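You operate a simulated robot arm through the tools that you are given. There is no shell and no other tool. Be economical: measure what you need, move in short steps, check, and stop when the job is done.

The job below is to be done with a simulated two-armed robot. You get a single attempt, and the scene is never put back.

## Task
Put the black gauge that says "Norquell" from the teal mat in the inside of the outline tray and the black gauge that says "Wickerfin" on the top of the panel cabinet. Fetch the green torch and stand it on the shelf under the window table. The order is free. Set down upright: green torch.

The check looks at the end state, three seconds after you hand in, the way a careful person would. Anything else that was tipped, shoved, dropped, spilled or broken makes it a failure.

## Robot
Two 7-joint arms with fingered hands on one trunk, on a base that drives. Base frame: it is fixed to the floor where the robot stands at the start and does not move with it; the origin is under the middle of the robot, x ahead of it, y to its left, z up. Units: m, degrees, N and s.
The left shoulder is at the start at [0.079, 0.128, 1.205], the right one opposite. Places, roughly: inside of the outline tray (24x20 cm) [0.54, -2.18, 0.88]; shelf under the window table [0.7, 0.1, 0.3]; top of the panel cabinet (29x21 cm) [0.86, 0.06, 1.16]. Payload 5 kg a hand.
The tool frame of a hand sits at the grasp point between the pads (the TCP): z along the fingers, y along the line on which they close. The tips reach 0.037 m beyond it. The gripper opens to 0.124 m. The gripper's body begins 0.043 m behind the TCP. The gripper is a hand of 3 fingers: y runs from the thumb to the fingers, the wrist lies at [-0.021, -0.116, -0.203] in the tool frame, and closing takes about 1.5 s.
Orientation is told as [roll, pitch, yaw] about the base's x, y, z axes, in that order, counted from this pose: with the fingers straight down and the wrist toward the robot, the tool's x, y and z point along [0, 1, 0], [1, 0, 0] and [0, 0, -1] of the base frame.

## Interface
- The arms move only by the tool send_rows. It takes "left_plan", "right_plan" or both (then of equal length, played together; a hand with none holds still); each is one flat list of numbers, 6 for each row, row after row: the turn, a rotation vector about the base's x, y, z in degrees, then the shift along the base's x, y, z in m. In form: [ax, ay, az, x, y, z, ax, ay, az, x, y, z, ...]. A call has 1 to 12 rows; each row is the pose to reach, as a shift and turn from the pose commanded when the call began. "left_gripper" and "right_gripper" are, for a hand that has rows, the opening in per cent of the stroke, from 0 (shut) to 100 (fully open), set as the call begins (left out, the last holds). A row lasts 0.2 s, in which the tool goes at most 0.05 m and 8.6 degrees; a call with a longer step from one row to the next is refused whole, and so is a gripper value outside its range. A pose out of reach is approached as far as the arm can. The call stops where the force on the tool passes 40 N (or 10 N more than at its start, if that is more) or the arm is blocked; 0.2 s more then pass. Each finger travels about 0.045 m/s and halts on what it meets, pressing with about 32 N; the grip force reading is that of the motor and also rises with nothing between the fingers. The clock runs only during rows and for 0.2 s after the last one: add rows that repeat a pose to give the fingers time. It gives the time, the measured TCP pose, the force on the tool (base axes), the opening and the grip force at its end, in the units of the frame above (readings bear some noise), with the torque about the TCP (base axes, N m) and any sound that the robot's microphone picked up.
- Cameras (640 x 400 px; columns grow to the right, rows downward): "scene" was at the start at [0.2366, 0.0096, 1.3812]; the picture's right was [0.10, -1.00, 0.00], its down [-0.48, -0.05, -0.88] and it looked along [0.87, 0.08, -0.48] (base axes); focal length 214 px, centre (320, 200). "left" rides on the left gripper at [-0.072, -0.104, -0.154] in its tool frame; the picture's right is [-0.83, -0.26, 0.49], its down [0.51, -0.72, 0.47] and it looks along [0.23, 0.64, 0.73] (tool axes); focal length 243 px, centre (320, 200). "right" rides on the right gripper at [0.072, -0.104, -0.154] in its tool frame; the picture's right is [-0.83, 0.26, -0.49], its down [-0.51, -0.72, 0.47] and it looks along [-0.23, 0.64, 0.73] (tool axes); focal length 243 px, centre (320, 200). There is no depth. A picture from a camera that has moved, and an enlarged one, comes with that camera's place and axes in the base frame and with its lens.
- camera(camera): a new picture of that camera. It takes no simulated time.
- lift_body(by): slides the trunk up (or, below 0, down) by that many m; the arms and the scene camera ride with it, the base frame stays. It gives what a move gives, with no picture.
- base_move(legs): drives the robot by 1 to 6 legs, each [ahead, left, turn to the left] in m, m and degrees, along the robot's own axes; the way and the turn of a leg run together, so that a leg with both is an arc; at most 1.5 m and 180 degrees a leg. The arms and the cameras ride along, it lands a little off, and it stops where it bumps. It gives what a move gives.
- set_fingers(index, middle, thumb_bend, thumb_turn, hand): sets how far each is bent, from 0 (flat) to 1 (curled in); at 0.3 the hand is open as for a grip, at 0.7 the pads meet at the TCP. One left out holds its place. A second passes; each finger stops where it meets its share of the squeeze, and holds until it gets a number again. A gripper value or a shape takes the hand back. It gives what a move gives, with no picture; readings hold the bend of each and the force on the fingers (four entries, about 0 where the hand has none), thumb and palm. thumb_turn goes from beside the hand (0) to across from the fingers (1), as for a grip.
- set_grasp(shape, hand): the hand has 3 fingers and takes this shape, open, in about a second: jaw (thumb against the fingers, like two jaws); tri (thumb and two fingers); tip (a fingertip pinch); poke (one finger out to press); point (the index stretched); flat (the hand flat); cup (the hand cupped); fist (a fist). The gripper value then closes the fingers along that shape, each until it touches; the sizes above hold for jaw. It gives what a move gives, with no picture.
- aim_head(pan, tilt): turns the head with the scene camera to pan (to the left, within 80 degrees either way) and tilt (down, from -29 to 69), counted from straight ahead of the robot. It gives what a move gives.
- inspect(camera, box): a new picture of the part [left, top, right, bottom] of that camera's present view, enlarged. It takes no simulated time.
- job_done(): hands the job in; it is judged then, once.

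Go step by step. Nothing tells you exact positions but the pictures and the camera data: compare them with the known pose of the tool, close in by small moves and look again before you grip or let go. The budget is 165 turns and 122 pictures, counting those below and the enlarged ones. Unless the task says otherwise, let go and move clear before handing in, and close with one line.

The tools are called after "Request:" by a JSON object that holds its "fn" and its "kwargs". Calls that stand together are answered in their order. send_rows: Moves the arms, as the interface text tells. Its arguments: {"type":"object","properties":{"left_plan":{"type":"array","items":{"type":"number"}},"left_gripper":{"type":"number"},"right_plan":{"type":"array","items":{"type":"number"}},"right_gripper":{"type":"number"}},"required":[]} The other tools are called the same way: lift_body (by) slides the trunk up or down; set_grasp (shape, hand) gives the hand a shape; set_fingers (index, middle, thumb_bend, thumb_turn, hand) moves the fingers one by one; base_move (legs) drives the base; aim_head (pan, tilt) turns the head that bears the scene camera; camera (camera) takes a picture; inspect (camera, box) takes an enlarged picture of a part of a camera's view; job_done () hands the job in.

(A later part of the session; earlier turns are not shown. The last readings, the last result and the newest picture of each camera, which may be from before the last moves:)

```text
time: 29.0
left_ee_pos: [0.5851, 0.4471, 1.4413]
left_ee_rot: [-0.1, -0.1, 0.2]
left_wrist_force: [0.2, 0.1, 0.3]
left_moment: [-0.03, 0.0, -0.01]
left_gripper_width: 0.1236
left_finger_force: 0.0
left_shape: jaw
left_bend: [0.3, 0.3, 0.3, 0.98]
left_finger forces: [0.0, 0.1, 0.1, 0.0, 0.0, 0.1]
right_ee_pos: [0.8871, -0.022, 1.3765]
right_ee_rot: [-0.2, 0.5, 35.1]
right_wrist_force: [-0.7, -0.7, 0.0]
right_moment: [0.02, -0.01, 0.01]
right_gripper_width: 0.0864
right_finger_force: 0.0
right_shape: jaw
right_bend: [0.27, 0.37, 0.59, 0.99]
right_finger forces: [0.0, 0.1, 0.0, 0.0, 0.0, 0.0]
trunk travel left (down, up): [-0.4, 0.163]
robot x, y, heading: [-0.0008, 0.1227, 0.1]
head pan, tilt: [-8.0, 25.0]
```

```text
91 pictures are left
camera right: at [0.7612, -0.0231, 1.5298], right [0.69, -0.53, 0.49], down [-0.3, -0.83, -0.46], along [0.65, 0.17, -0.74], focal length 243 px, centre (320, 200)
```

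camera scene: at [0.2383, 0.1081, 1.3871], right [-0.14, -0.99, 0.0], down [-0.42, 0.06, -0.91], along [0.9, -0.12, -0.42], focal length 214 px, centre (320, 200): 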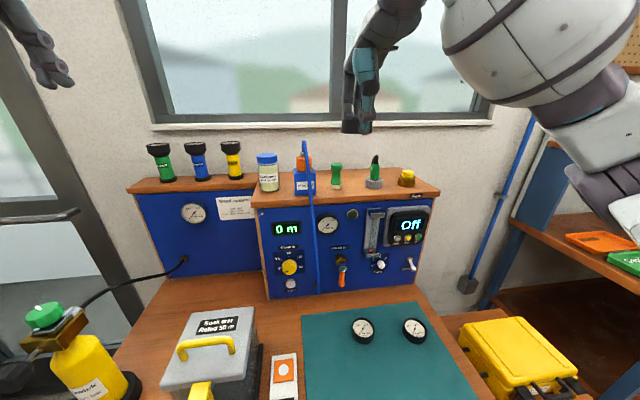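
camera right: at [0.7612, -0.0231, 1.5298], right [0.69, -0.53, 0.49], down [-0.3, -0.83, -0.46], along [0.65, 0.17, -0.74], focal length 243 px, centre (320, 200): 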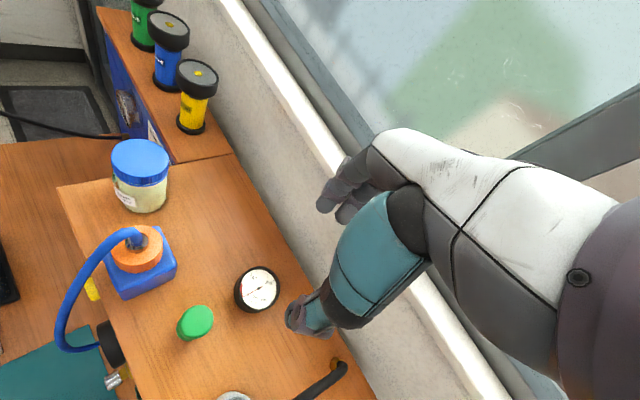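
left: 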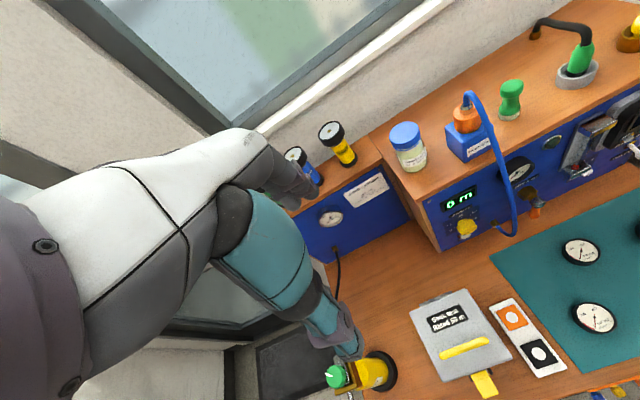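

Wickerfin stands well on the cabinet top. Next I withdraw, straighten the hand and go down over Norquell.

Request:
{"fn": "send_rows", "kwargs": {"right_plan": [0, 0, -7, -0.045, -0.01, 0, 0, 0, -14, -0.09, -0.02, 0, 0, 0, -21, -0.135, -0.03, 0, 0, 0, -28, -0.18, -0.04, 0, 0, 0, -35, -0.225, -0.04, 0, 0, 0, -35, -0.27, -0.04, 0, 0, 0, -35, -0.3, -0.04, -0.03, 0, 0, -35, -0.302, -0.04, -0.08, 0, 0, -35, -0.302, -0.04, -0.13, 0, 0, -35, -0.302, -0.04, -0.18, 0, 0, -35, -0.302, -0.04, -0.18]}}

Request:
{"fn": "send_rows", "kwargs": {"right_plan": [0, 0, 0, 0, 0, -0.05, 0, 0, 0, 0, 0, -0.1, 0, 0, 0, 0, 0, -0.15, 0, 0, 0, 0, 0, -0.2, 0, 0, 0, 0, 0, -0.25, 0, 0, 0, 0, 0, -0.27, 0, 0, 0, 0, 0, -0.27], "right_gripper": 75}}

Request:
{"fn": "camera", "kwargs": {"camera": "right"}}

```text
time: 31.4
left_ee_pos: [0.5857, 0.448, 1.4414]
left_ee_rot: [0.0, 0.1, 0.1]
left_wrist_force: [0.3, 0.4, 0.4]
left_moment: [0.0, 0.03, -0.03]
left_gripper_width: 0.1236
left_finger_force: 0.0
left_shape: jaw
left_bend: [0.3, 0.3, 0.3, 0.98]
left_finger forces: [0.1, 0.1, 0.0, 0.1, 0.0, 0.0]
right_ee_pos: [0.5814, -0.0634, 1.1918]
right_ee_rot: [-0.2, 0.5, 0.0]
right_wrist_force: [0.3, -0.3, -0.3]
right_moment: [-0.02, 0.02, 0.01]
right_gripper_width: 0.0866
right_finger_force: 0.0
right_shape: jaw
right_bend: [0.27, 0.37, 0.59, 0.99]
right_finger forces: [0.0, 0.0, 0.0, 0.0, 0.1, 0.0]
trunk travel left (down, up): [-0.4, 0.163]
robot x, y, heading: [0.0006, 0.1214, -0.1]
head pan, tilt: [-8.0, 25.0]
```

```text
time: 33.0
left_ee_pos: [0.5847, 0.4484, 1.4421]
left_ee_rot: [0.0, 0.0, 0.1]
left_wrist_force: [-0.3, -0.2, 0.0]
left_moment: [-0.03, -0.01, -0.01]
left_gripper_width: 0.124
left_finger_force: 0.1
left_shape: jaw
left_bend: [0.3, 0.3, 0.3, 0.98]
left_finger forces: [0.0, 0.0, 0.0, 0.1, 0.0, 0.0]
right_ee_pos: [0.5853, -0.0635, 0.9255]
right_ee_rot: [-0.2, 0.5, 0.1]
right_wrist_force: [1.0, 0.1, 0.9]
right_moment: [0.01, -0.04, 0.02]
right_gripper_width: 0.0926
right_finger_force: 0.1
right_shape: jaw
right_bend: [0.27, 0.36, 0.55, 0.99]
right_finger forces: [0.0, 0.0, 0.0, 0.0, 0.0, 0.1]
trunk travel left (down, up): [-0.4, 0.163]
robot x, y, heading: [-0.0002, 0.1216, 0.3]
head pan, tilt: [-8.0, 25.0]
```

```text
90 pictures are left
camera right: at [0.4827, 0.008, 1.0795], right [0.27, -0.83, 0.49], down [-0.73, -0.51, -0.46], along [0.63, -0.23, -0.74], focal length 243 px, centre (320, 200)
```

right: 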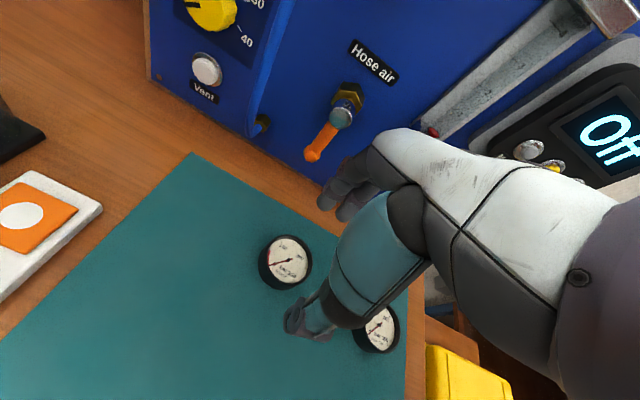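

Norquell is at about (0.601, -0.0635), right between the fingers. I'll descend around it.

Request:
{"fn": "send_rows", "kwargs": {"right_plan": [0, 0, 0, 0.008, 0, -0.03, 0, 0, 0, 0.015, 0, -0.055, 0, 0, 0, 0.015, 0, -0.07, 0, 0, 0, 0.015, 0, -0.07]}}

Request:
{"fn": "camera", "kwargs": {"camera": "right"}}

```text
time: 34.0
left_ee_pos: [0.5871, 0.448, 1.4411]
left_ee_rot: [0.1, -0.1, 0.0]
left_wrist_force: [0.1, 0.4, 0.0]
left_moment: [0.0, -0.01, 0.0]
left_gripper_width: 0.1236
left_finger_force: 0.1
left_shape: jaw
left_bend: [0.3, 0.3, 0.3, 0.98]
left_finger forces: [0.0, 0.1, 0.1, 0.0, 0.1, 0.1]
right_ee_pos: [0.5991, -0.0619, 0.8539]
right_ee_rot: [-0.2, 0.6, 0.2]
right_wrist_force: [0.1, 0.0, 1.0]
right_moment: [-0.01, 0.04, 0.0]
right_gripper_width: 0.0931
right_finger_force: 0.1
right_shape: jaw
right_bend: [0.27, 0.36, 0.55, 0.99]
right_finger forces: [0.0, 0.0, 0.0, 0.0, 0.1, 0.0]
trunk travel left (down, up): [-0.4, 0.163]
robot x, y, heading: [-0.0002, 0.1181, 0.1]
head pan, tilt: [-8.0, 25.0]
```

```text
89 pictures are left
camera right: at [0.497, 0.0088, 1.008], right [0.27, -0.83, 0.49], down [-0.73, -0.51, -0.46], along [0.63, -0.23, -0.74], focal length 243 px, centre (320, 200)
```

right: 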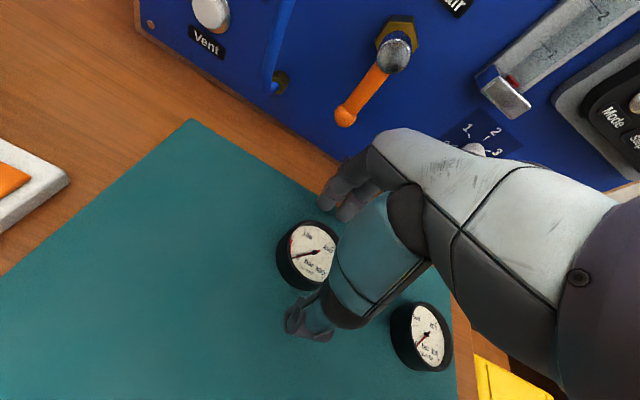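

Request:
{"fn": "send_rows", "kwargs": {"right_plan": [0, 0, 0, 0, 0, -0.005, 0, 0, 0, 0, 0, -0.009, 0, 0, 0, 0, 0, -0.011]}}

Request:
{"fn": "send_rows", "kwargs": {"right_plan": [0, 0, 0, 0, 0, 0, 0, 0, 0, 0, 0, 0, 0, 0, 0, 0, 0, 0, 0, 0, 0, 0, 0, 0, 0, 0, 0, 0, 0, 0, 0, 0, 0, 0, 0, 0, 0, 0, 0, 0, 0, 0], "right_gripper": 0}}

Request:
{"fn": "send_rows", "kwargs": {"right_plan": [0, 0, 0, 0, 0, 0.02, 0, 0, 0, 0, 0, 0.05, 0, 0, 0, -0.02, 0, 0.08, 0, 0, 0, -0.02, 0, 0.08]}}

Request:
{"fn": "camera", "kwargs": {"camera": "right"}}

```text
time: 34.8
left_ee_pos: [0.5853, 0.4458, 1.4408]
left_ee_rot: [0.1, 0.0, 0.2]
left_wrist_force: [-0.4, -0.6, -0.1]
left_moment: [-0.01, 0.01, -0.02]
left_gripper_width: 0.1237
left_finger_force: 0.1
left_shape: jaw
left_bend: [0.3, 0.3, 0.3, 0.98]
left_finger forces: [0.0, 0.1, 0.0, 0.0, 0.1, 0.0]
right_ee_pos: [0.5994, -0.0633, 0.8434]
right_ee_rot: [-0.3, 0.6, 0.2]
right_wrist_force: [-0.2, 1.5, -0.2]
right_moment: [0.0, 0.01, 0.0]
right_gripper_width: 0.0925
right_finger_force: 0.0
right_shape: jaw
right_bend: [0.27, 0.36, 0.55, 0.99]
right_finger forces: [0.0, 0.1, 0.0, 0.0, 0.1, 0.0]
trunk travel left (down, up): [-0.4, 0.163]
robot x, y, heading: [0.0008, 0.1198, 0.3]
head pan, tilt: [-8.0, 25.0]
```

```text
time: 36.4
left_ee_pos: [0.5857, 0.4495, 1.4412]
left_ee_rot: [0.1, -0.1, 0.1]
left_wrist_force: [-0.5, 0.2, -0.4]
left_moment: [-0.02, -0.03, 0.02]
left_gripper_width: 0.1237
left_finger_force: 0.1
left_shape: jaw
left_bend: [0.3, 0.3, 0.3, 0.98]
left_finger forces: [0.0, 0.1, 0.0, 0.0, 0.0, 0.0]
right_ee_pos: [0.6003, -0.064, 0.8436]
right_ee_rot: [-0.1, 0.7, 0.1]
right_wrist_force: [0.0, 0.2, 0.0]
right_moment: [0.0, -0.06, 0.01]
right_gripper_width: 0.0505
right_finger_force: 31.5
right_shape: jaw
right_bend: [0.74, 0.5, 0.72, 1.0]
right_finger forces: [18.6, 8.6, 0.0, 0.0, 28.6, 0.1]
trunk travel left (down, up): [-0.4, 0.163]
robot x, y, heading: [0.0015, 0.1236, -0.0]
head pan, tilt: [-8.0, 25.0]
```

```text
time: 37.4
left_ee_pos: [0.5862, 0.448, 1.4422]
left_ee_rot: [0.0, 0.0, 0.0]
left_wrist_force: [0.3, 0.6, 0.1]
left_moment: [0.03, 0.0, 0.0]
left_gripper_width: 0.1237
left_finger_force: 0.1
left_shape: jaw
left_bend: [0.3, 0.3, 0.3, 0.98]
left_finger forces: [0.0, 0.0, 0.0, 0.0, 0.1, 0.1]
right_ee_pos: [0.5785, -0.0628, 0.9269]
right_ee_rot: [-0.2, 0.6, 0.0]
right_wrist_force: [-0.6, -0.9, -1.5]
right_moment: [-0.01, 0.0, -0.03]
right_gripper_width: 0.0503
right_finger_force: 31.9
right_shape: jaw
right_bend: [0.74, 0.5, 0.72, 1.0]
right_finger forces: [18.8, 8.7, 0.0, 0.0, 28.6, 0.0]
trunk travel left (down, up): [-0.4, 0.163]
robot x, y, heading: [-0.001, 0.1237, 0.3]
head pan, tilt: [-8.0, 25.0]
```

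```text
88 pictures are left
camera right: at [0.4771, 0.0079, 1.0804], right [0.27, -0.83, 0.49], down [-0.73, -0.51, -0.46], along [0.63, -0.23, -0.74], focal length 243 px, centre (320, 200)
```

right: 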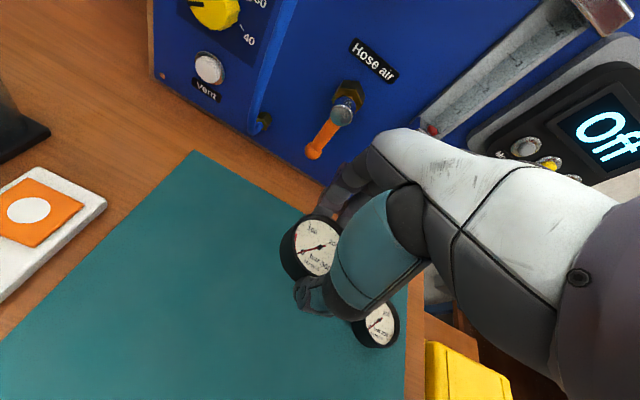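

Norquell is held. I'll raise it, back away from the table and drive to the right toward the tray, looking on the way.

Request:
{"fn": "send_rows", "kwargs": {"right_plan": [0, 0, 0, -0.02, 0, 0.045, 0, 0, 0, -0.02, 0, 0.09, 0, 0, 0, -0.02, 0, 0.135, 0, 0, 0, -0.02, 0, 0.18, 0, 0, 0, -0.02, 0, 0.225, 0, 0, 0, -0.02, 0, 0.27, 0, 0, 0, -0.02, 0, 0.27]}}

Request:
{"fn": "base_move", "kwargs": {"legs": [[-0.4, 0, 0]]}}

Request:
{"fn": "aim_head", "kwargs": {"pan": -60, "tilt": 25}}

Request:
{"fn": "camera", "kwargs": {"camera": "scene"}}

```text
time: 39.0
left_ee_pos: [0.5857, 0.4467, 1.4412]
left_ee_rot: [0.0, 0.0, 0.1]
left_wrist_force: [-0.7, 0.3, 0.2]
left_moment: [0.01, -0.01, 0.01]
left_gripper_width: 0.124
left_finger_force: 0.1
left_shape: jaw
left_bend: [0.3, 0.3, 0.3, 0.98]
left_finger forces: [0.0, 0.0, 0.0, 0.0, 0.1, 0.0]
right_ee_pos: [0.5598, -0.0643, 1.1912]
right_ee_rot: [-0.2, 0.7, 0.0]
right_wrist_force: [0.2, 0.9, -0.7]
right_moment: [-0.02, 0.01, -0.02]
right_gripper_width: 0.0505
right_finger_force: 32.2
right_shape: jaw
right_bend: [0.74, 0.5, 0.72, 1.0]
right_finger forces: [18.9, 8.9, 0.0, 0.0, 28.6, 0.0]
trunk travel left (down, up): [-0.4, 0.163]
robot x, y, heading: [0.0001, 0.1208, 0.3]
head pan, tilt: [-8.0, 25.0]
```

```text
time: 41.5
left_ee_pos: [0.1889, 0.4474, 1.4404]
left_ee_rot: [0.0, 0.1, 0.2]
left_wrist_force: [0.3, -0.1, 0.5]
left_moment: [0.01, -0.02, 0.01]
left_gripper_width: 0.1236
left_finger_force: 0.0
left_shape: jaw
left_bend: [0.3, 0.3, 0.3, 0.98]
left_finger forces: [0.1, 0.0, 0.0, 0.0, 0.1, 0.0]
right_ee_pos: [0.1628, -0.0647, 1.1913]
right_ee_rot: [-0.2, 0.6, -0.1]
right_wrist_force: [0.2, -0.7, -2.0]
right_moment: [-0.02, 0.04, 0.02]
right_gripper_width: 0.0504
right_finger_force: 32.2
right_shape: jaw
right_bend: [0.74, 0.5, 0.72, 1.0]
right_finger forces: [18.7, 8.9, 0.0, 0.1, 28.5, 0.1]
trunk travel left (down, up): [-0.4, 0.163]
robot x, y, heading: [-0.3972, 0.1174, -0.2]
head pan, tilt: [-8.0, 25.0]
```

```text
time: 42.7
left_ee_pos: [0.1885, 0.4468, 1.4403]
left_ee_rot: [-0.1, 0.0, 0.1]
left_wrist_force: [0.0, 0.1, -0.1]
left_moment: [-0.03, -0.01, 0.03]
left_gripper_width: 0.1239
left_finger_force: 0.1
left_shape: jaw
left_bend: [0.3, 0.3, 0.3, 0.98]
left_finger forces: [0.0, 0.0, 0.1, 0.1, 0.1, 0.0]
right_ee_pos: [0.1608, -0.0638, 1.1913]
right_ee_rot: [-0.2, 0.7, 0.0]
right_wrist_force: [-0.2, 0.2, -0.5]
right_moment: [0.01, 0.01, 0.02]
right_gripper_width: 0.0504
right_finger_force: 31.8
right_shape: jaw
right_bend: [0.74, 0.5, 0.72, 1.0]
right_finger forces: [18.8, 8.9, 0.0, 0.0, 28.5, 0.0]
trunk travel left (down, up): [-0.4, 0.163]
robot x, y, heading: [-0.3989, 0.1184, 0.1]
head pan, tilt: [-60.0, 25.0]
```

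```text
87 pictures are left
camera scene: at [-0.2055, 0.0403, 1.3874], right [-0.87, -0.5, 0.0], down [-0.21, 0.37, -0.91], along [0.45, -0.78, -0.42], focal length 214 px, centre (320, 200)
```

scene: 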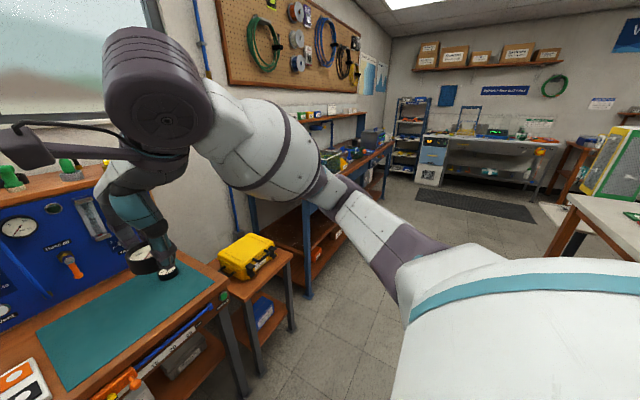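

The way to the right is open; the long bench runs along the wall with its front near x≈0.5. I'll drive right.

Request:
{"fn": "base_move", "kwargs": {"legs": [[0, -1.3, 0]]}}

Request:
{"fn": "aim_head", "kwargs": {"pan": -35, "tilt": 35}}

Request:
{"fn": "camera", "kwargs": {"camera": "scene"}}

```text
time: 54.5
left_ee_pos: [0.1973, -0.8644, 1.4413]
left_ee_rot: [0.0, 0.0, 1.5]
left_wrist_force: [1.1, -0.4, -0.3]
left_moment: [0.01, -0.01, 0.02]
left_gripper_width: 0.1236
left_finger_force: 0.1
left_shape: jaw
left_bend: [0.3, 0.3, 0.3, 0.98]
left_finger forces: [0.0, 0.0, 0.1, 0.0, 0.0, 0.1]
right_ee_pos: [0.1853, -1.3763, 1.1923]
right_ee_rot: [-0.1, 0.6, 1.5]
right_wrist_force: [0.7, -0.1, -0.9]
right_moment: [0.0, 0.02, 0.0]
right_gripper_width: 0.0505
right_finger_force: 32.0
right_shape: jaw
right_bend: [0.74, 0.5, 0.72, 1.0]
right_finger forces: [18.8, 8.9, 0.0, 0.0, 28.5, 0.0]
trunk travel left (down, up): [-0.4, 0.163]
robot x, y, heading: [-0.3816, -1.2095, 1.6]
head pan, tilt: [-60.0, 25.0]
```

```text
time: 55.4
left_ee_pos: [0.1994, -0.8642, 1.4419]
left_ee_rot: [0.1, 0.0, 1.6]
left_wrist_force: [-0.1, -0.3, -0.2]
left_moment: [0.0, 0.03, 0.01]
left_gripper_width: 0.1236
left_finger_force: 0.0
left_shape: jaw
left_bend: [0.3, 0.3, 0.3, 0.98]
left_finger forces: [0.0, 0.0, 0.0, 0.0, 0.1, 0.1]
right_ee_pos: [0.1845, -1.3758, 1.1915]
right_ee_rot: [-0.1, 0.7, 1.5]
right_wrist_force: [1.4, 0.1, -1.3]
right_moment: [0.0, -0.02, 0.0]
right_gripper_width: 0.0504
right_finger_force: 31.9
right_shape: jaw
right_bend: [0.74, 0.5, 0.72, 1.0]
right_finger forces: [18.8, 8.9, 0.0, 0.0, 28.4, 0.1]
trunk travel left (down, up): [-0.4, 0.163]
robot x, y, heading: [-0.3779, -1.2111, 1.9]
head pan, tilt: [-35.0, 35.0]
```

```text
86 pictures are left
camera scene: at [-0.1597, -1.2509, 1.3716], right [-0.55, -0.83, 0.0], down [-0.48, 0.32, -0.82], along [0.68, -0.45, -0.57], focal length 214 px, centre (320, 200)
```

scene: 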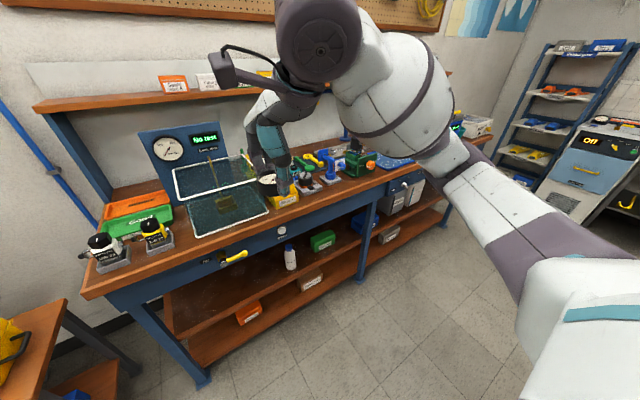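

A blue tray-like spot shows at about where the outline tray should be, behind the arm. I'll drive on another 0.8 m.

Request:
{"fn": "base_move", "kwargs": {"legs": [[0, -0.8, -1.8]]}}

Request:
{"fn": "aim_head", "kwargs": {"pan": 0, "tilt": 40}}

Request:
{"fn": "camera", "kwargs": {"camera": "scene"}}

Request:
{"fn": "camera", "kwargs": {"camera": "right"}}

```text
time: 62.9
left_ee_pos: [0.2181, -1.6965, 1.4403]
left_ee_rot: [-0.1, 0.0, -0.1]
left_wrist_force: [-0.4, -0.7, 0.0]
left_moment: [0.03, -0.02, -0.03]
left_gripper_width: 0.1236
left_finger_force: 0.1
left_shape: jaw
left_bend: [0.3, 0.3, 0.3, 0.98]
left_finger forces: [0.0, 0.0, 0.0, 0.0, 0.1, 0.0]
right_ee_pos: [0.1896, -2.2074, 1.1922]
right_ee_rot: [-0.1, 0.6, -0.2]
right_wrist_force: [0.1, 0.0, -1.0]
right_moment: [-0.04, 0.02, -0.01]
right_gripper_width: 0.0504
right_finger_force: 32.4
right_shape: jaw
right_bend: [0.74, 0.5, 0.72, 1.0]
right_finger forces: [18.8, 8.9, 0.0, 0.1, 28.5, 0.0]
trunk travel left (down, up): [-0.4, 0.163]
robot x, y, heading: [-0.3707, -2.0212, 0.2]
head pan, tilt: [-35.0, 35.0]
```

```text
time: 64.0
left_ee_pos: [0.2179, -1.696, 1.4415]
left_ee_rot: [0.0, -0.1, -0.1]
left_wrist_force: [0.3, -0.7, 0.0]
left_moment: [0.01, -0.03, 0.0]
left_gripper_width: 0.1238
left_finger_force: 0.1
left_shape: jaw
left_bend: [0.3, 0.3, 0.3, 0.98]
left_finger forces: [0.1, 0.0, 0.0, 0.1, 0.1, 0.0]
right_ee_pos: [0.1898, -2.2074, 1.1915]
right_ee_rot: [-0.2, 0.6, -0.3]
right_wrist_force: [-0.1, 0.7, -1.5]
right_moment: [0.01, 0.01, 0.05]
right_gripper_width: 0.0504
right_finger_force: 32.3
right_shape: jaw
right_bend: [0.74, 0.5, 0.72, 1.0]
right_finger forces: [18.8, 8.8, 0.0, 0.1, 28.5, 0.0]
trunk travel left (down, up): [-0.4, 0.163]
robot x, y, heading: [-0.3682, -2.0204, 0.0]
head pan, tilt: [0.0, 40.0]
```

```text
85 pictures are left
camera scene: at [-0.1376, -2.0215, 1.3641], right [0.0, -1.0, 0.0], down [-0.64, 0.0, -0.77], along [0.77, 0.0, -0.64], focal length 214 px, centre (320, 200)
```

scene: 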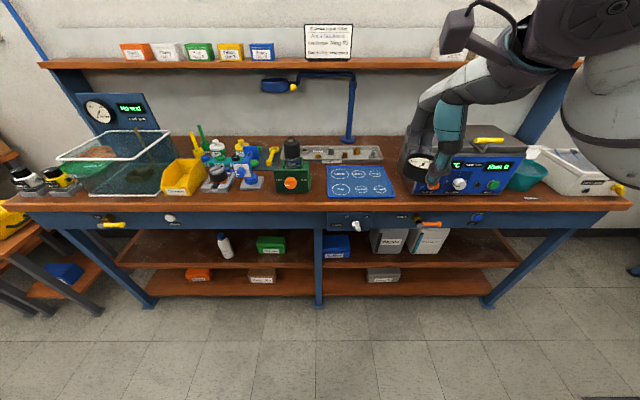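

```text
84 pictures are left
camera right: at [0.0884, -2.1353, 1.3456], right [0.26, -0.83, 0.49], down [-0.73, -0.51, -0.46], along [0.63, -0.24, -0.74], focal length 243 px, centre (320, 200)
```

right: 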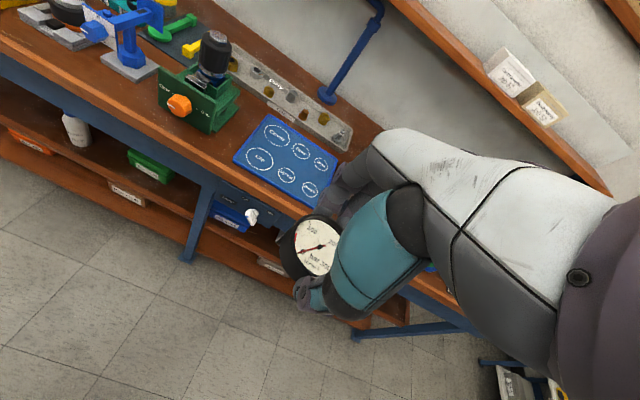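

The blue outline tray with marked circles is in front of me. I'll read its labels.

Request:
{"fn": "inspect", "kwargs": {"camera": "scene", "box": [315, 155, 405, 211]}}

Request:
{"fn": "inspect", "kwargs": {"camera": "right", "box": [225, 105, 353, 185]}}

```text
7.11 times, centred on (360, 183) of scene
camera zoom: at [-0.1376, -2.0215, 1.3641], right [0.0, -1.0, 0.0], down [-0.64, 0.0, -0.77], along [0.77, 0.0, -0.64], focal length 1525 px, centre (36, 321)
```

zoom: 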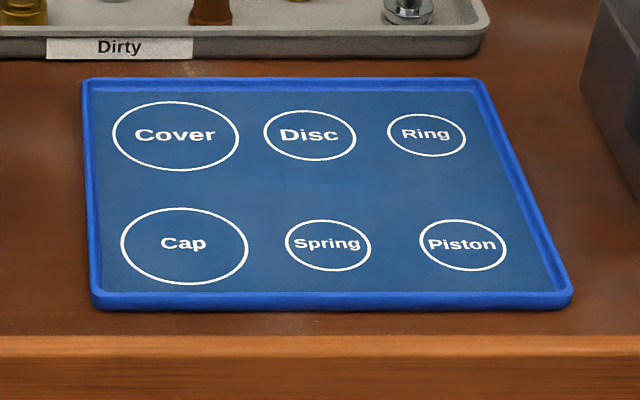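

```text
5.00 times, centred on (289, 145) of right
camera zoom: at [0.0884, -2.1353, 1.3456], right [0.26, -0.83, 0.49], down [-0.73, -0.51, -0.46], along [0.63, -0.24, -0.74], focal length 1213 px, centre (475, 475)
```

zoom: 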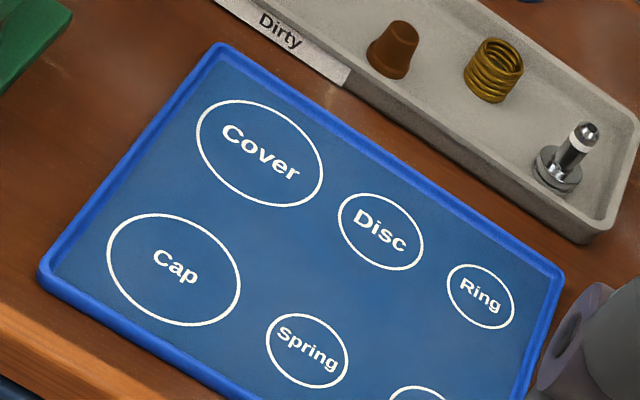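

The outline tray's centre is at about (0.555, -2.18). I'll drive forward 0.2 m and go over it.

Request:
{"fn": "base_move", "kwargs": {"legs": [[0.2, 0, 0]]}}

Request:
{"fn": "camera", "kwargs": {"camera": "scene"}}

Request:
{"fn": "camera", "kwargs": {"camera": "right"}}

```text
time: 65.5
left_ee_pos: [0.4119, -1.6949, 1.4432]
left_ee_rot: [0.0, -0.1, 0.1]
left_wrist_force: [0.2, 0.5, 0.7]
left_moment: [0.0, -0.07, -0.02]
left_gripper_width: 0.1238
left_finger_force: 0.0
left_shape: jaw
left_bend: [0.3, 0.3, 0.3, 0.98]
left_finger forces: [0.0, 0.1, 0.0, 0.0, 0.0, 0.0]
right_ee_pos: [0.3871, -2.2048, 1.1932]
right_ee_rot: [-0.2, 0.4, 0.1]
right_wrist_force: [-0.5, -0.1, -0.9]
right_moment: [-0.03, 0.02, 0.03]
right_gripper_width: 0.0503
right_finger_force: 31.8
right_shape: jaw
right_bend: [0.74, 0.5, 0.72, 1.0]
right_finger forces: [18.8, 8.9, 0.1, 0.1, 28.5, 0.0]
trunk travel left (down, up): [-0.4, 0.163]
robot x, y, heading: [-0.1719, -2.0225, 0.3]
head pan, tilt: [0.0, 40.0]
```

```text
81 pictures are left
camera scene: at [0.0576, -2.0205, 1.3647], right [0.0, -1.0, 0.0], down [-0.64, 0.0, -0.77], along [0.77, 0.0, -0.64], focal length 214 px, centre (320, 200)
```

scene: 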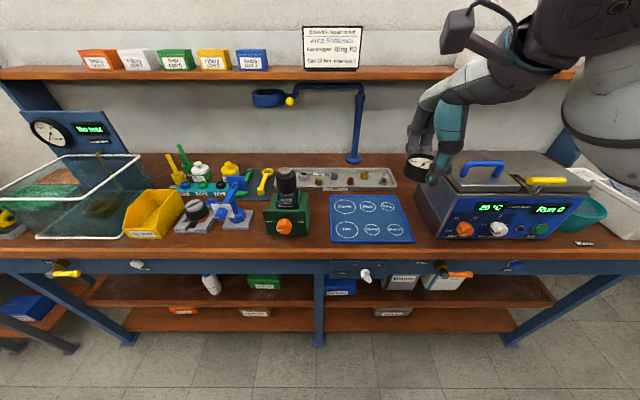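

```text
80 pictures are left
camera right: at [0.284, -2.1335, 1.3468], right [0.27, -0.83, 0.49], down [-0.72, -0.51, -0.46], along [0.64, -0.23, -0.74], focal length 243 px, centre (320, 200)
```

right: 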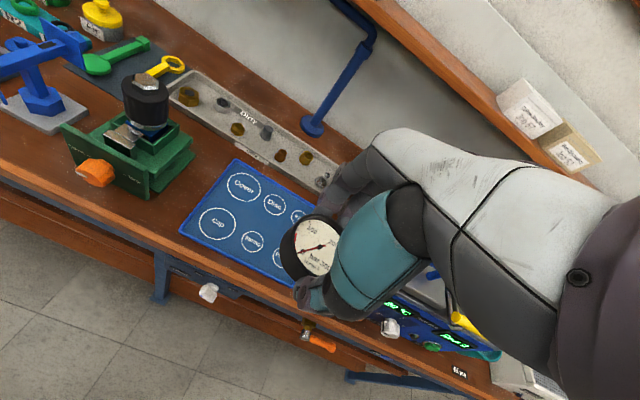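

The tray centre is confirmed at (0.55, -2.18, 0.88), and the oven's left side is at y≈-2.34, so the hand fits. I'm moving above the tray.

Request:
{"fn": "send_rows", "kwargs": {"right_plan": [0, 0, 0, 0.04, 0.006, 0, 0, 0, 0, 0.08, 0.012, 0, 0, 0, 0, 0.12, 0.018, 0, 0, 0, 0, 0.163, 0.024, -0.01, 0, 0, 0, 0.163, 0.024, -0.055, 0, 0, 0, 0.163, 0.024, -0.1, 0, 0, 0, 0.163, 0.024, -0.145, 0, 0, 0, 0.163, 0.024, -0.19, 0, 0, 0, 0.163, 0.024, -0.215, 0, 0, 0, 0.163, 0.024, -0.215]}}

Request:
{"fn": "camera", "kwargs": {"camera": "right"}}

Request:
{"fn": "camera", "kwargs": {"camera": "scene"}}

```text
time: 67.7
left_ee_pos: [0.4153, -1.6942, 1.4422]
left_ee_rot: [0.0, 0.0, 0.2]
left_wrist_force: [-0.5, 0.5, 0.8]
left_moment: [-0.02, -0.02, -0.01]
left_gripper_width: 0.1236
left_finger_force: 0.0
left_shape: jaw
left_bend: [0.3, 0.3, 0.3, 0.98]
left_finger forces: [0.1, 0.0, 0.1, 0.0, 0.1, 0.1]
right_ee_pos: [0.5525, -2.1807, 0.9767]
right_ee_rot: [-0.2, 0.4, 0.1]
right_wrist_force: [-0.1, 0.7, -0.6]
right_moment: [0.01, 0.0, 0.03]
right_gripper_width: 0.0501
right_finger_force: 32.1
right_shape: jaw
right_bend: [0.74, 0.5, 0.72, 1.0]
right_finger forces: [19.0, 8.9, 0.1, 0.1, 28.5, 0.0]
trunk travel left (down, up): [-0.4, 0.163]
robot x, y, heading: [-0.1712, -2.0193, 0.1]
head pan, tilt: [0.0, 40.0]
```

```text
79 pictures are left
camera right: at [0.4501, -2.1095, 1.1289], right [0.27, -0.83, 0.49], down [-0.73, -0.51, -0.46], along [0.63, -0.23, -0.74], focal length 243 px, centre (320, 200)
```

right: 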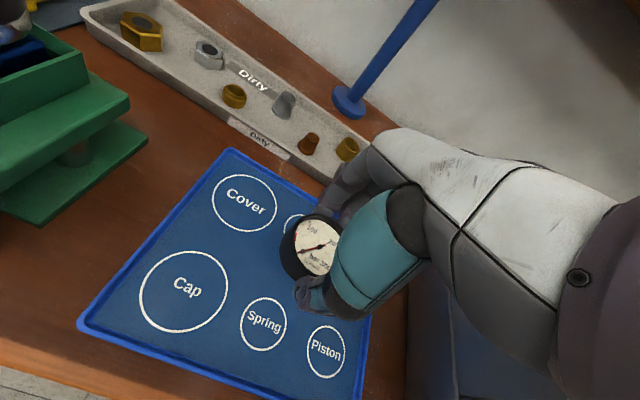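

```text
78 pictures are left
camera scene: at [0.0604, -2.0203, 1.3641], right [0.0, -1.0, 0.0], down [-0.64, 0.0, -0.77], along [0.77, 0.0, -0.64], focal length 214 px, centre (320, 200)
```

scene: 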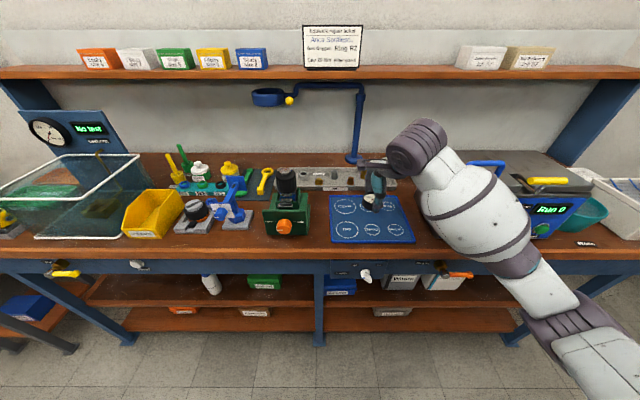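

The forearm clears the oven front by a few centimetres. I'll shift 1 cm left and lower slowly.

Request:
{"fn": "send_rows", "kwargs": {"right_plan": [0, 0, 0, -0.004, 0.006, -0.01, 0, 0, 0, -0.008, 0.012, -0.02, 0, 0, 0, -0.008, 0.012, -0.03, 0, 0, 0, -0.008, 0.012, -0.038, 0, 0, 0, -0.008, 0.012, -0.044, 0, 0, 0, -0.008, 0.012, -0.044]}}

Request:
{"fn": "inspect", "kwargs": {"camera": "scene", "box": [310, 150, 470, 250]}}

Request:
{"fn": "camera", "kwargs": {"camera": "right"}}

```text
time: 69.1
left_ee_pos: [0.4151, -1.6933, 1.4421]
left_ee_rot: [0.0, 0.0, 0.0]
left_wrist_force: [-0.9, 0.1, -0.4]
left_moment: [0.0, -0.02, 0.01]
left_gripper_width: 0.1238
left_finger_force: 0.0
left_shape: jaw
left_bend: [0.3, 0.3, 0.3, 0.98]
left_finger forces: [0.0, 0.0, 0.0, 0.1, 0.0, 0.0]
right_ee_pos: [0.5444, -2.1689, 0.9328]
right_ee_rot: [-0.2, 0.5, 0.1]
right_wrist_force: [0.1, 0.3, -0.8]
right_moment: [-0.04, 0.02, -0.01]
right_gripper_width: 0.0502
right_finger_force: 32.0
right_shape: jaw
right_bend: [0.74, 0.5, 0.72, 1.0]
right_finger forces: [18.9, 9.0, 0.1, 0.0, 28.3, 0.0]
trunk travel left (down, up): [-0.4, 0.163]
robot x, y, heading: [-0.172, -2.0223, 0.2]
head pan, tilt: [0.0, 40.0]
```

```text
4.00 times, centred on (390, 200) of scene
camera zoom: at [0.0605, -2.0206, 1.3641], right [0.0, -1.0, 0.0], down [-0.64, 0.0, -0.77], along [0.77, 0.0, -0.64], focal length 858 px, centre (40, 200)
```

zoom: 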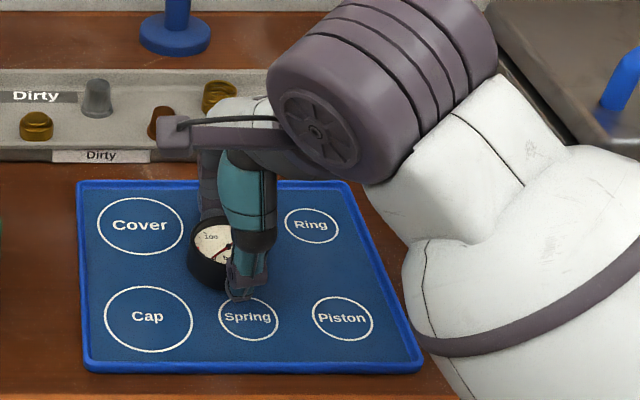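

```text
76 pictures are left
camera right: at [0.4421, -2.0973, 1.0863], right [0.27, -0.83, 0.49], down [-0.73, -0.51, -0.46], along [0.63, -0.23, -0.74], focal length 243 px, centre (320, 200)
```

right: 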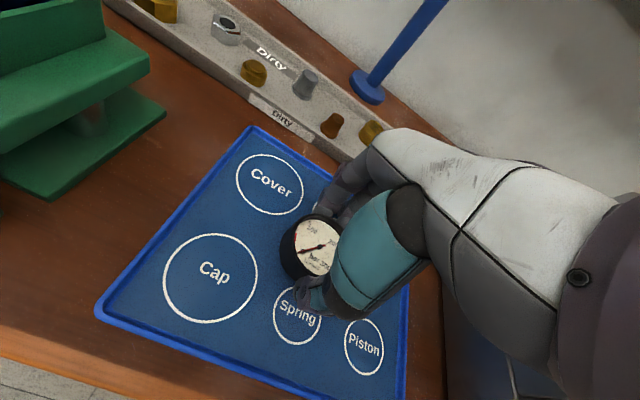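

Good position, well inside the tray. Continuing down in millimetre steps.

Request:
{"fn": "send_rows", "kwargs": {"right_plan": [0, 0, 0, 0, 0, -0.003, 0, 0, 0, 0, 0, -0.006, 0, 0, 0, 0, 0, -0.009, 0, 0, 0, 0, 0, -0.011, 0, 0, 0, 0, 0, -0.011]}}

Request:
{"fn": "inspect", "kwargs": {"camera": "right", "box": [240, 180, 400, 340]}}

```text
time: 70.3
left_ee_pos: [0.4129, -1.6935, 1.4435]
left_ee_rot: [-0.1, -0.1, 0.1]
left_wrist_force: [0.9, -1.3, -0.2]
left_moment: [0.0, 0.03, 0.0]
left_gripper_width: 0.1237
left_finger_force: 0.1
left_shape: jaw
left_bend: [0.3, 0.3, 0.3, 0.98]
left_finger forces: [0.0, 0.0, 0.0, 0.0, 0.1, 0.0]
right_ee_pos: [0.5436, -2.1674, 0.9232]
right_ee_rot: [-0.1, 0.2, 0.1]
right_wrist_force: [5.2, -1.2, 21.5]
right_moment: [0.01, -0.43, -0.04]
right_gripper_width: 0.0507
right_finger_force: 32.3
right_shape: jaw
right_bend: [0.74, 0.5, 0.73, 1.0]
right_finger forces: [26.7, 11.8, 0.0, 0.0, 30.1, 0.1]
trunk travel left (down, up): [-0.4, 0.163]
robot x, y, heading: [-0.1702, -2.0184, 0.3]
head pan, tilt: [0.0, 40.0]
```

```text
2.50 times, centred on (320, 260) of right
camera zoom: at [0.4399, -2.0971, 1.0774], right [0.26, -0.83, 0.49], down [-0.72, -0.51, -0.47], along [0.64, -0.23, -0.73], focal length 606 px, centre (320, 50)
```

zoom: 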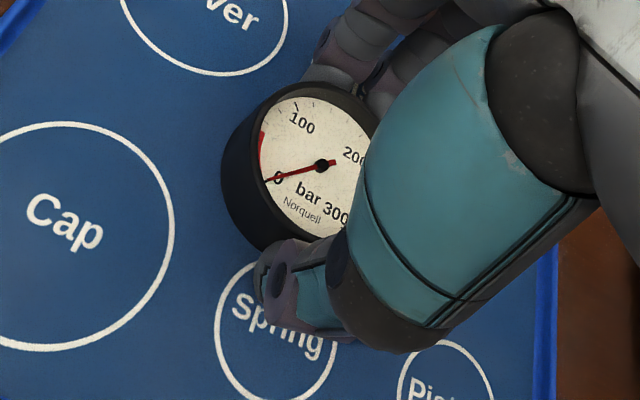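

Firm contact. I'll ease up 2 mm and open.

Request:
{"fn": "send_rows", "kwargs": {"right_plan": [0, 0, 0, 0, 0, 0.002, 0, 0, 0, 0, 0, 0.002]}}

Request:
{"fn": "send_rows", "kwargs": {"right_plan": [0, 0, 0, 0, 0, 0, 0, 0, 0, 0, 0, 0.001, 0, 0, 0, 0, 0, 0.002, 0, 0, 0, 0, 0, 0.003, 0, 0, 0, 0, 0, 0.003], "right_gripper": 75}}

Request:
{"fn": "camera", "kwargs": {"camera": "right"}}

```text
time: 70.9
left_ee_pos: [0.4145, -1.6935, 1.4409]
left_ee_rot: [0.0, -0.1, 0.3]
left_wrist_force: [0.0, 0.1, -0.8]
left_moment: [-0.01, -0.03, 0.01]
left_gripper_width: 0.1238
left_finger_force: 0.0
left_shape: jaw
left_bend: [0.3, 0.3, 0.3, 0.98]
left_finger forces: [0.1, 0.1, 0.0, 0.0, 0.1, 0.0]
right_ee_pos: [0.5421, -2.1689, 0.9243]
right_ee_rot: [-0.2, 0.4, 0.1]
right_wrist_force: [7.3, -0.6, 18.8]
right_moment: [0.07, -0.66, -0.02]
right_gripper_width: 0.0507
right_finger_force: 31.6
right_shape: jaw
right_bend: [0.74, 0.5, 0.73, 1.0]
right_finger forces: [27.1, 11.8, 0.0, 0.0, 28.4, 0.1]
trunk travel left (down, up): [-0.4, 0.163]
robot x, y, heading: [-0.1687, -2.0195, 0.2]
head pan, tilt: [0.0, 40.0]
```

```text
time: 72.1
left_ee_pos: [0.4152, -1.6943, 1.4411]
left_ee_rot: [0.1, 0.0, 0.2]
left_wrist_force: [-0.4, 0.3, -0.4]
left_moment: [0.02, 0.0, 0.03]
left_gripper_width: 0.1235
left_finger_force: 0.0
left_shape: jaw
left_bend: [0.3, 0.3, 0.3, 0.98]
left_finger forces: [0.0, 0.0, 0.1, 0.1, 0.0, 0.1]
right_ee_pos: [0.5439, -2.167, 0.9272]
right_ee_rot: [-0.2, 0.6, 0.1]
right_wrist_force: [0.1, -0.2, -0.5]
right_moment: [0.03, 0.05, 0.01]
right_gripper_width: 0.0923
right_finger_force: 0.1
right_shape: jaw
right_bend: [0.27, 0.36, 0.55, 0.99]
right_finger forces: [0.0, 0.0, 0.1, 0.1, 0.0, 0.0]
trunk travel left (down, up): [-0.4, 0.163]
robot x, y, heading: [-0.1685, -2.0236, 0.3]
head pan, tilt: [0.0, 40.0]
```

```text
74 pictures are left
camera right: at [0.4418, -2.0973, 1.0805], right [0.27, -0.83, 0.49], down [-0.73, -0.51, -0.46], along [0.63, -0.23, -0.74], focal length 243 px, centre (320, 200)
```

right: 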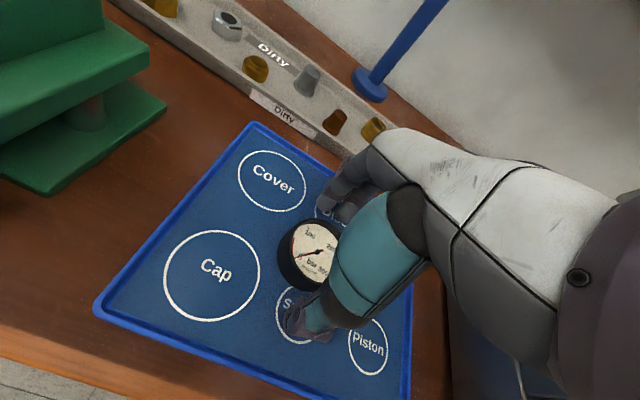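

Released cleanly. I'll lift straight up, withdraw and look.

Request:
{"fn": "send_rows", "kwargs": {"right_plan": [0, 0, 0, 0, 0, 0.01, 0, 0, 0, 0, 0, 0.03, 0, 0, 0, 0, 0, 0.07, 0, 0, 0, 0, 0, 0.12, 0, 0, 0, 0, 0, 0.17, 0, 0, 0, 0, 0, 0.22, 0, 0, 0, -0.02, -0.01, 0.26, 0, 0, 0, -0.07, -0.02, 0.26, 0, 0, 0, -0.12, -0.03, 0.26, 0, 0, 0, -0.15, -0.03, 0.26]}}

Request:
{"fn": "inspect", "kwargs": {"camera": "scene", "box": [310, 150, 470, 250]}}

Request:
{"fn": "base_move", "kwargs": {"legs": [[-0.25, 0, 0]]}}

Request:
{"fn": "aim_head", "kwargs": {"pan": 60, "tilt": 30}}

Request:
{"fn": "camera", "kwargs": {"camera": "scene"}}

```text
refused: row 8 steps farther than a row can; nothing moved
```

```text
4.00 times, centred on (390, 200) of scene
camera zoom: at [0.0605, -2.0205, 1.364], right [0.0, -1.0, 0.0], down [-0.64, 0.0, -0.77], along [0.77, 0.0, -0.64], focal length 858 px, centre (40, 200)
```

zoom: 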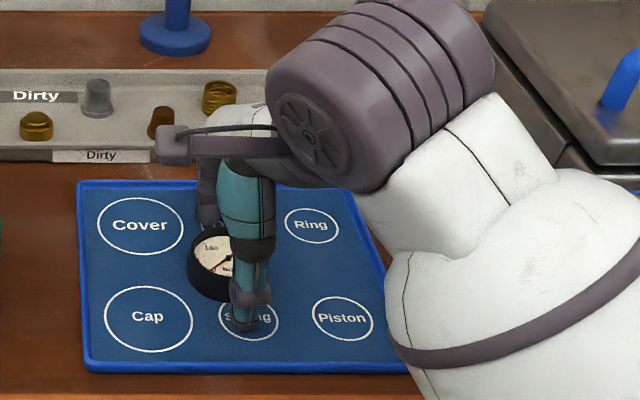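

```text
time: 73.4
left_ee_pos: [0.3016, -1.6939, 1.4383]
left_ee_rot: [0.1, 0.2, 0.2]
left_wrist_force: [-0.5, -0.7, 0.2]
left_moment: [0.02, -0.11, -0.01]
left_gripper_width: 0.1236
left_finger_force: 0.0
left_shape: jaw
left_bend: [0.3, 0.3, 0.3, 0.98]
left_finger forces: [0.0, 0.0, 0.0, 0.0, 0.0, 0.0]
right_ee_pos: [0.435, -2.1696, 0.9331]
right_ee_rot: [0.0, -0.4, -0.2]
right_wrist_force: [30.5, 2.4, 7.4]
right_moment: [-0.02, -1.37, 0.22]
right_gripper_width: 0.1025
right_finger_force: 0.1
right_shape: jaw
right_bend: [0.2, 0.3, 0.55, 0.99]
right_finger forces: [16.4, 15.4, 0.0, 0.1, 0.0, 0.0]
trunk travel left (down, up): [-0.4, 0.163]
robot x, y, heading: [-0.2851, -2.0209, -0.2]
head pan, tilt: [0.0, 40.0]
stopped in leg 1: the force on the tool passed its limit at 49 N (the readings are from after the stop); the commanded pose is now the measured one
```

```text
time: 74.7
left_ee_pos: [0.3023, -1.6925, 1.4381]
left_ee_rot: [-0.1, 0.3, 0.2]
left_wrist_force: [-0.1, -0.3, -0.8]
left_moment: [-0.01, 0.02, 0.0]
left_gripper_width: 0.1238
left_finger_force: 0.0
left_shape: jaw
left_bend: [0.3, 0.3, 0.3, 0.98]
left_finger forces: [0.1, 0.1, 0.0, 0.1, 0.0, 0.0]
right_ee_pos: [0.4332, -2.1694, 0.9299]
right_ee_rot: [0.1, -0.1, 0.0]
right_wrist_force: [32.2, 1.4, 7.2]
right_moment: [-0.03, -1.26, 0.22]
right_gripper_width: 0.1031
right_finger_force: 0.0
right_shape: jaw
right_bend: [0.2, 0.3, 0.55, 0.99]
right_finger forces: [17.2, 16.0, 0.0, 0.0, 0.0, 0.1]
trunk travel left (down, up): [-0.4, 0.163]
robot x, y, heading: [-0.2861, -2.0242, 0.2]
head pan, tilt: [60.0, 30.0]
```

```text
72 pictures are left
camera scene: at [-0.0926, -1.9422, 1.379], right [0.87, -0.5, 0.0], down [-0.25, -0.43, -0.87], along [0.43, 0.75, -0.5], focal length 214 px, centre (320, 200)
```

scene: 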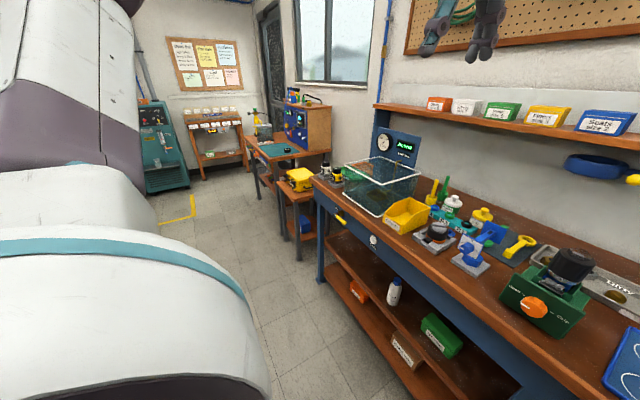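

The lift was refused, so the base dragged the low hand back and the fingers pulled on the gauge. I'll look at the state at once, before moving.

Request:
{"fn": "aim_head", "kwargs": {"pan": -10, "tilt": 45}}

Request:
{"fn": "camera", "kwargs": {"camera": "scene"}}

Request:
{"fn": "camera", "kwargs": {"camera": "right"}}

```text
time: 76.1
left_ee_pos: [0.3036, -1.6935, 1.4381]
left_ee_rot: [-0.1, 0.4, 0.2]
left_wrist_force: [-0.1, 0.0, -0.4]
left_moment: [-0.01, 0.01, 0.02]
left_gripper_width: 0.1237
left_finger_force: 0.1
left_shape: jaw
left_bend: [0.3, 0.3, 0.3, 0.98]
left_finger forces: [0.0, 0.0, 0.0, 0.1, 0.0, 0.0]
right_ee_pos: [0.4339, -2.1699, 0.9296]
right_ee_rot: [0.1, -0.1, -0.1]
right_wrist_force: [31.2, 2.2, 7.7]
right_moment: [-0.02, -1.32, 0.22]
right_gripper_width: 0.1033
right_finger_force: 0.1
right_shape: jaw
right_bend: [0.2, 0.3, 0.55, 0.99]
right_finger forces: [17.2, 15.8, 0.1, 0.0, 0.0, 0.0]
trunk travel left (down, up): [-0.4, 0.163]
robot x, y, heading: [-0.2898, -2.0232, 0.3]
head pan, tilt: [-10.0, 45.0]
```

```text
71 pictures are left
camera scene: at [-0.0573, -2.0346, 1.3563], right [-0.17, -0.99, 0.0], down [-0.7, 0.12, -0.71], along [0.7, -0.12, -0.71], focal length 214 px, centre (320, 200)
```

scene: 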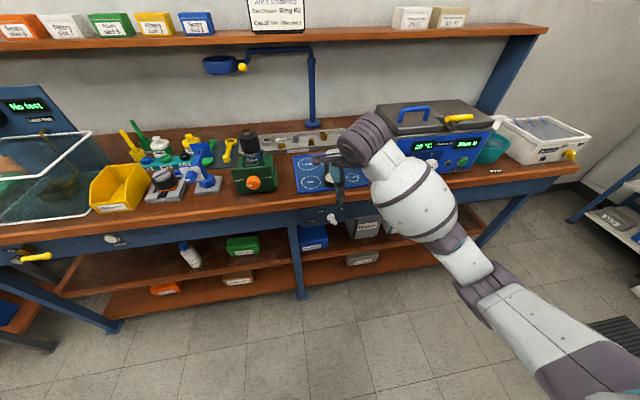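

```text
70 pictures are left
camera right: at [0.3298, -2.0983, 1.0827], right [0.26, -0.83, 0.49], down [-0.72, -0.51, -0.47], along [0.64, -0.23, -0.73], focal length 243 px, centre (320, 200)
```

right: 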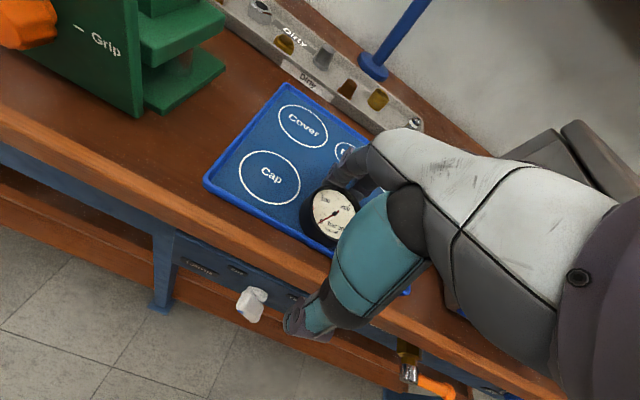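

The tray itself hasn't shifted, and the gauge is pinned inside against the front rim. I'll ease the hand forward to release, then lift straight up and inspect.

Request:
{"fn": "send_rows", "kwargs": {"right_plan": [0, 0, 0, 0.008, 0, 0, 0, 0, 0, 0.016, 0, 0, 0, 0, 0, 0.02, 0, 0.002, 0, 0, 0, 0.02, 0, 0.002]}}

Request:
{"fn": "camera", "kwargs": {"camera": "right"}}

```text
time: 77.1
left_ee_pos: [0.3014, -1.6944, 1.4398]
left_ee_rot: [0.0, 0.2, 0.2]
left_wrist_force: [-0.2, 0.9, -0.8]
left_moment: [-0.01, -0.01, 0.01]
left_gripper_width: 0.1239
left_finger_force: 0.0
left_shape: jaw
left_bend: [0.3, 0.3, 0.3, 0.98]
left_finger forces: [0.1, 0.1, 0.0, 0.0, 0.0, 0.0]
right_ee_pos: [0.4507, -2.1694, 0.9326]
right_ee_rot: [0.1, 0.0, 0.0]
right_wrist_force: [5.7, 0.2, 0.4]
right_moment: [0.05, -0.21, 0.07]
right_gripper_width: 0.0966
right_finger_force: 0.0
right_shape: jaw
right_bend: [0.25, 0.34, 0.55, 0.99]
right_finger forces: [4.9, 4.2, 0.1, 0.0, 0.0, 0.0]
trunk travel left (down, up): [-0.4, 0.163]
robot x, y, heading: [-0.2865, -2.0234, 0.1]
head pan, tilt: [-10.0, 45.0]
```

```text
69 pictures are left
camera right: at [0.3469, -2.0991, 1.0845], right [0.26, -0.83, 0.49], down [-0.72, -0.51, -0.47], along [0.64, -0.23, -0.73], focal length 243 px, centre (320, 200)
```

right: 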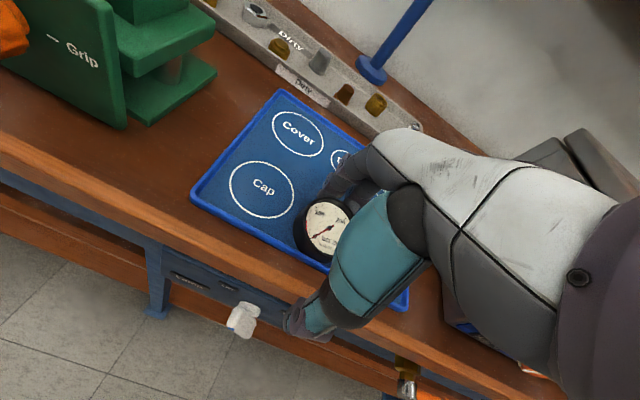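

Request:
{"fn": "send_rows", "kwargs": {"right_plan": [0, 0, 0, 0.008, 0, 0, 0, 0, 0, 0.013, 0, 0.002, 0, 0, 0, 0.013, 0, 0.01, 0, 0, 0, 0.013, 0, 0.03, 0, 0, 0, 0.013, 0, 0.07, 0, 0, 0, 0.013, 0, 0.12, 0, 0, 0, 0.013, 0, 0.17, 0, 0, 0, 0.013, 0, 0.17]}}

Request:
{"fn": "camera", "kwargs": {"camera": "right"}}

Request:
{"fn": "inspect", "kwargs": {"camera": "scene", "box": [250, 120, 410, 220]}}

```text
time: 78.9
left_ee_pos: [0.3012, -1.6944, 1.4402]
left_ee_rot: [0.0, 0.2, 0.2]
left_wrist_force: [0.3, 0.1, -0.1]
left_moment: [-0.01, 0.02, -0.01]
left_gripper_width: 0.1236
left_finger_force: 0.1
left_shape: jaw
left_bend: [0.3, 0.3, 0.3, 0.98]
left_finger forces: [0.1, 0.0, 0.0, 0.0, 0.0, 0.0]
right_ee_pos: [0.4664, -2.1683, 1.1035]
right_ee_rot: [0.1, -0.1, -0.1]
right_wrist_force: [-0.2, -0.2, 0.1]
right_moment: [0.02, 0.04, -0.03]
right_gripper_width: 0.093
right_finger_force: 0.0
right_shape: jaw
right_bend: [0.27, 0.36, 0.55, 0.99]
right_finger forces: [0.0, 0.0, 0.0, 0.0, 0.0, 0.1]
trunk travel left (down, up): [-0.4, 0.163]
robot x, y, heading: [-0.2905, -2.025, 0.3]
head pan, tilt: [-10.0, 45.0]
```

```text
68 pictures are left
camera right: at [0.3612, -2.0978, 1.2559], right [0.26, -0.83, 0.49], down [-0.72, -0.51, -0.47], along [0.64, -0.23, -0.73], focal length 243 px, centre (320, 200)
```

right: 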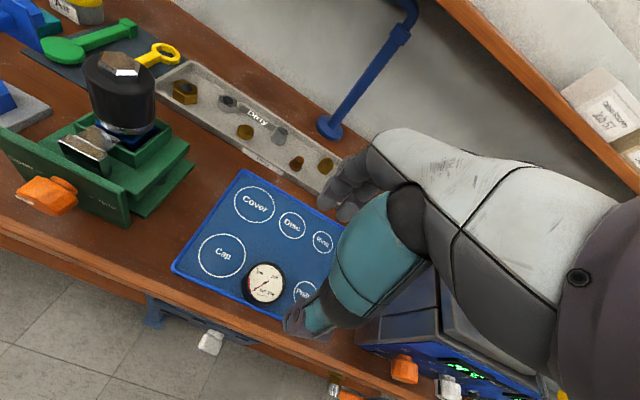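

```text
4.00 times, centred on (330, 170) of scene
camera zoom: at [-0.0603, -2.0353, 1.3567], right [-0.17, -0.98, 0.0], down [-0.7, 0.12, -0.71], along [0.7, -0.12, -0.71], focal length 858 px, centre (280, 320)
```

zoom: 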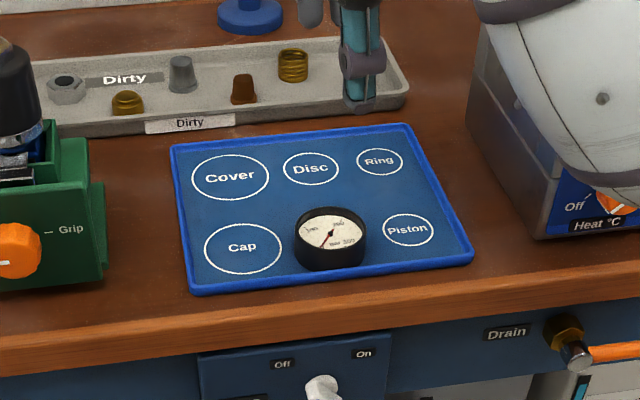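

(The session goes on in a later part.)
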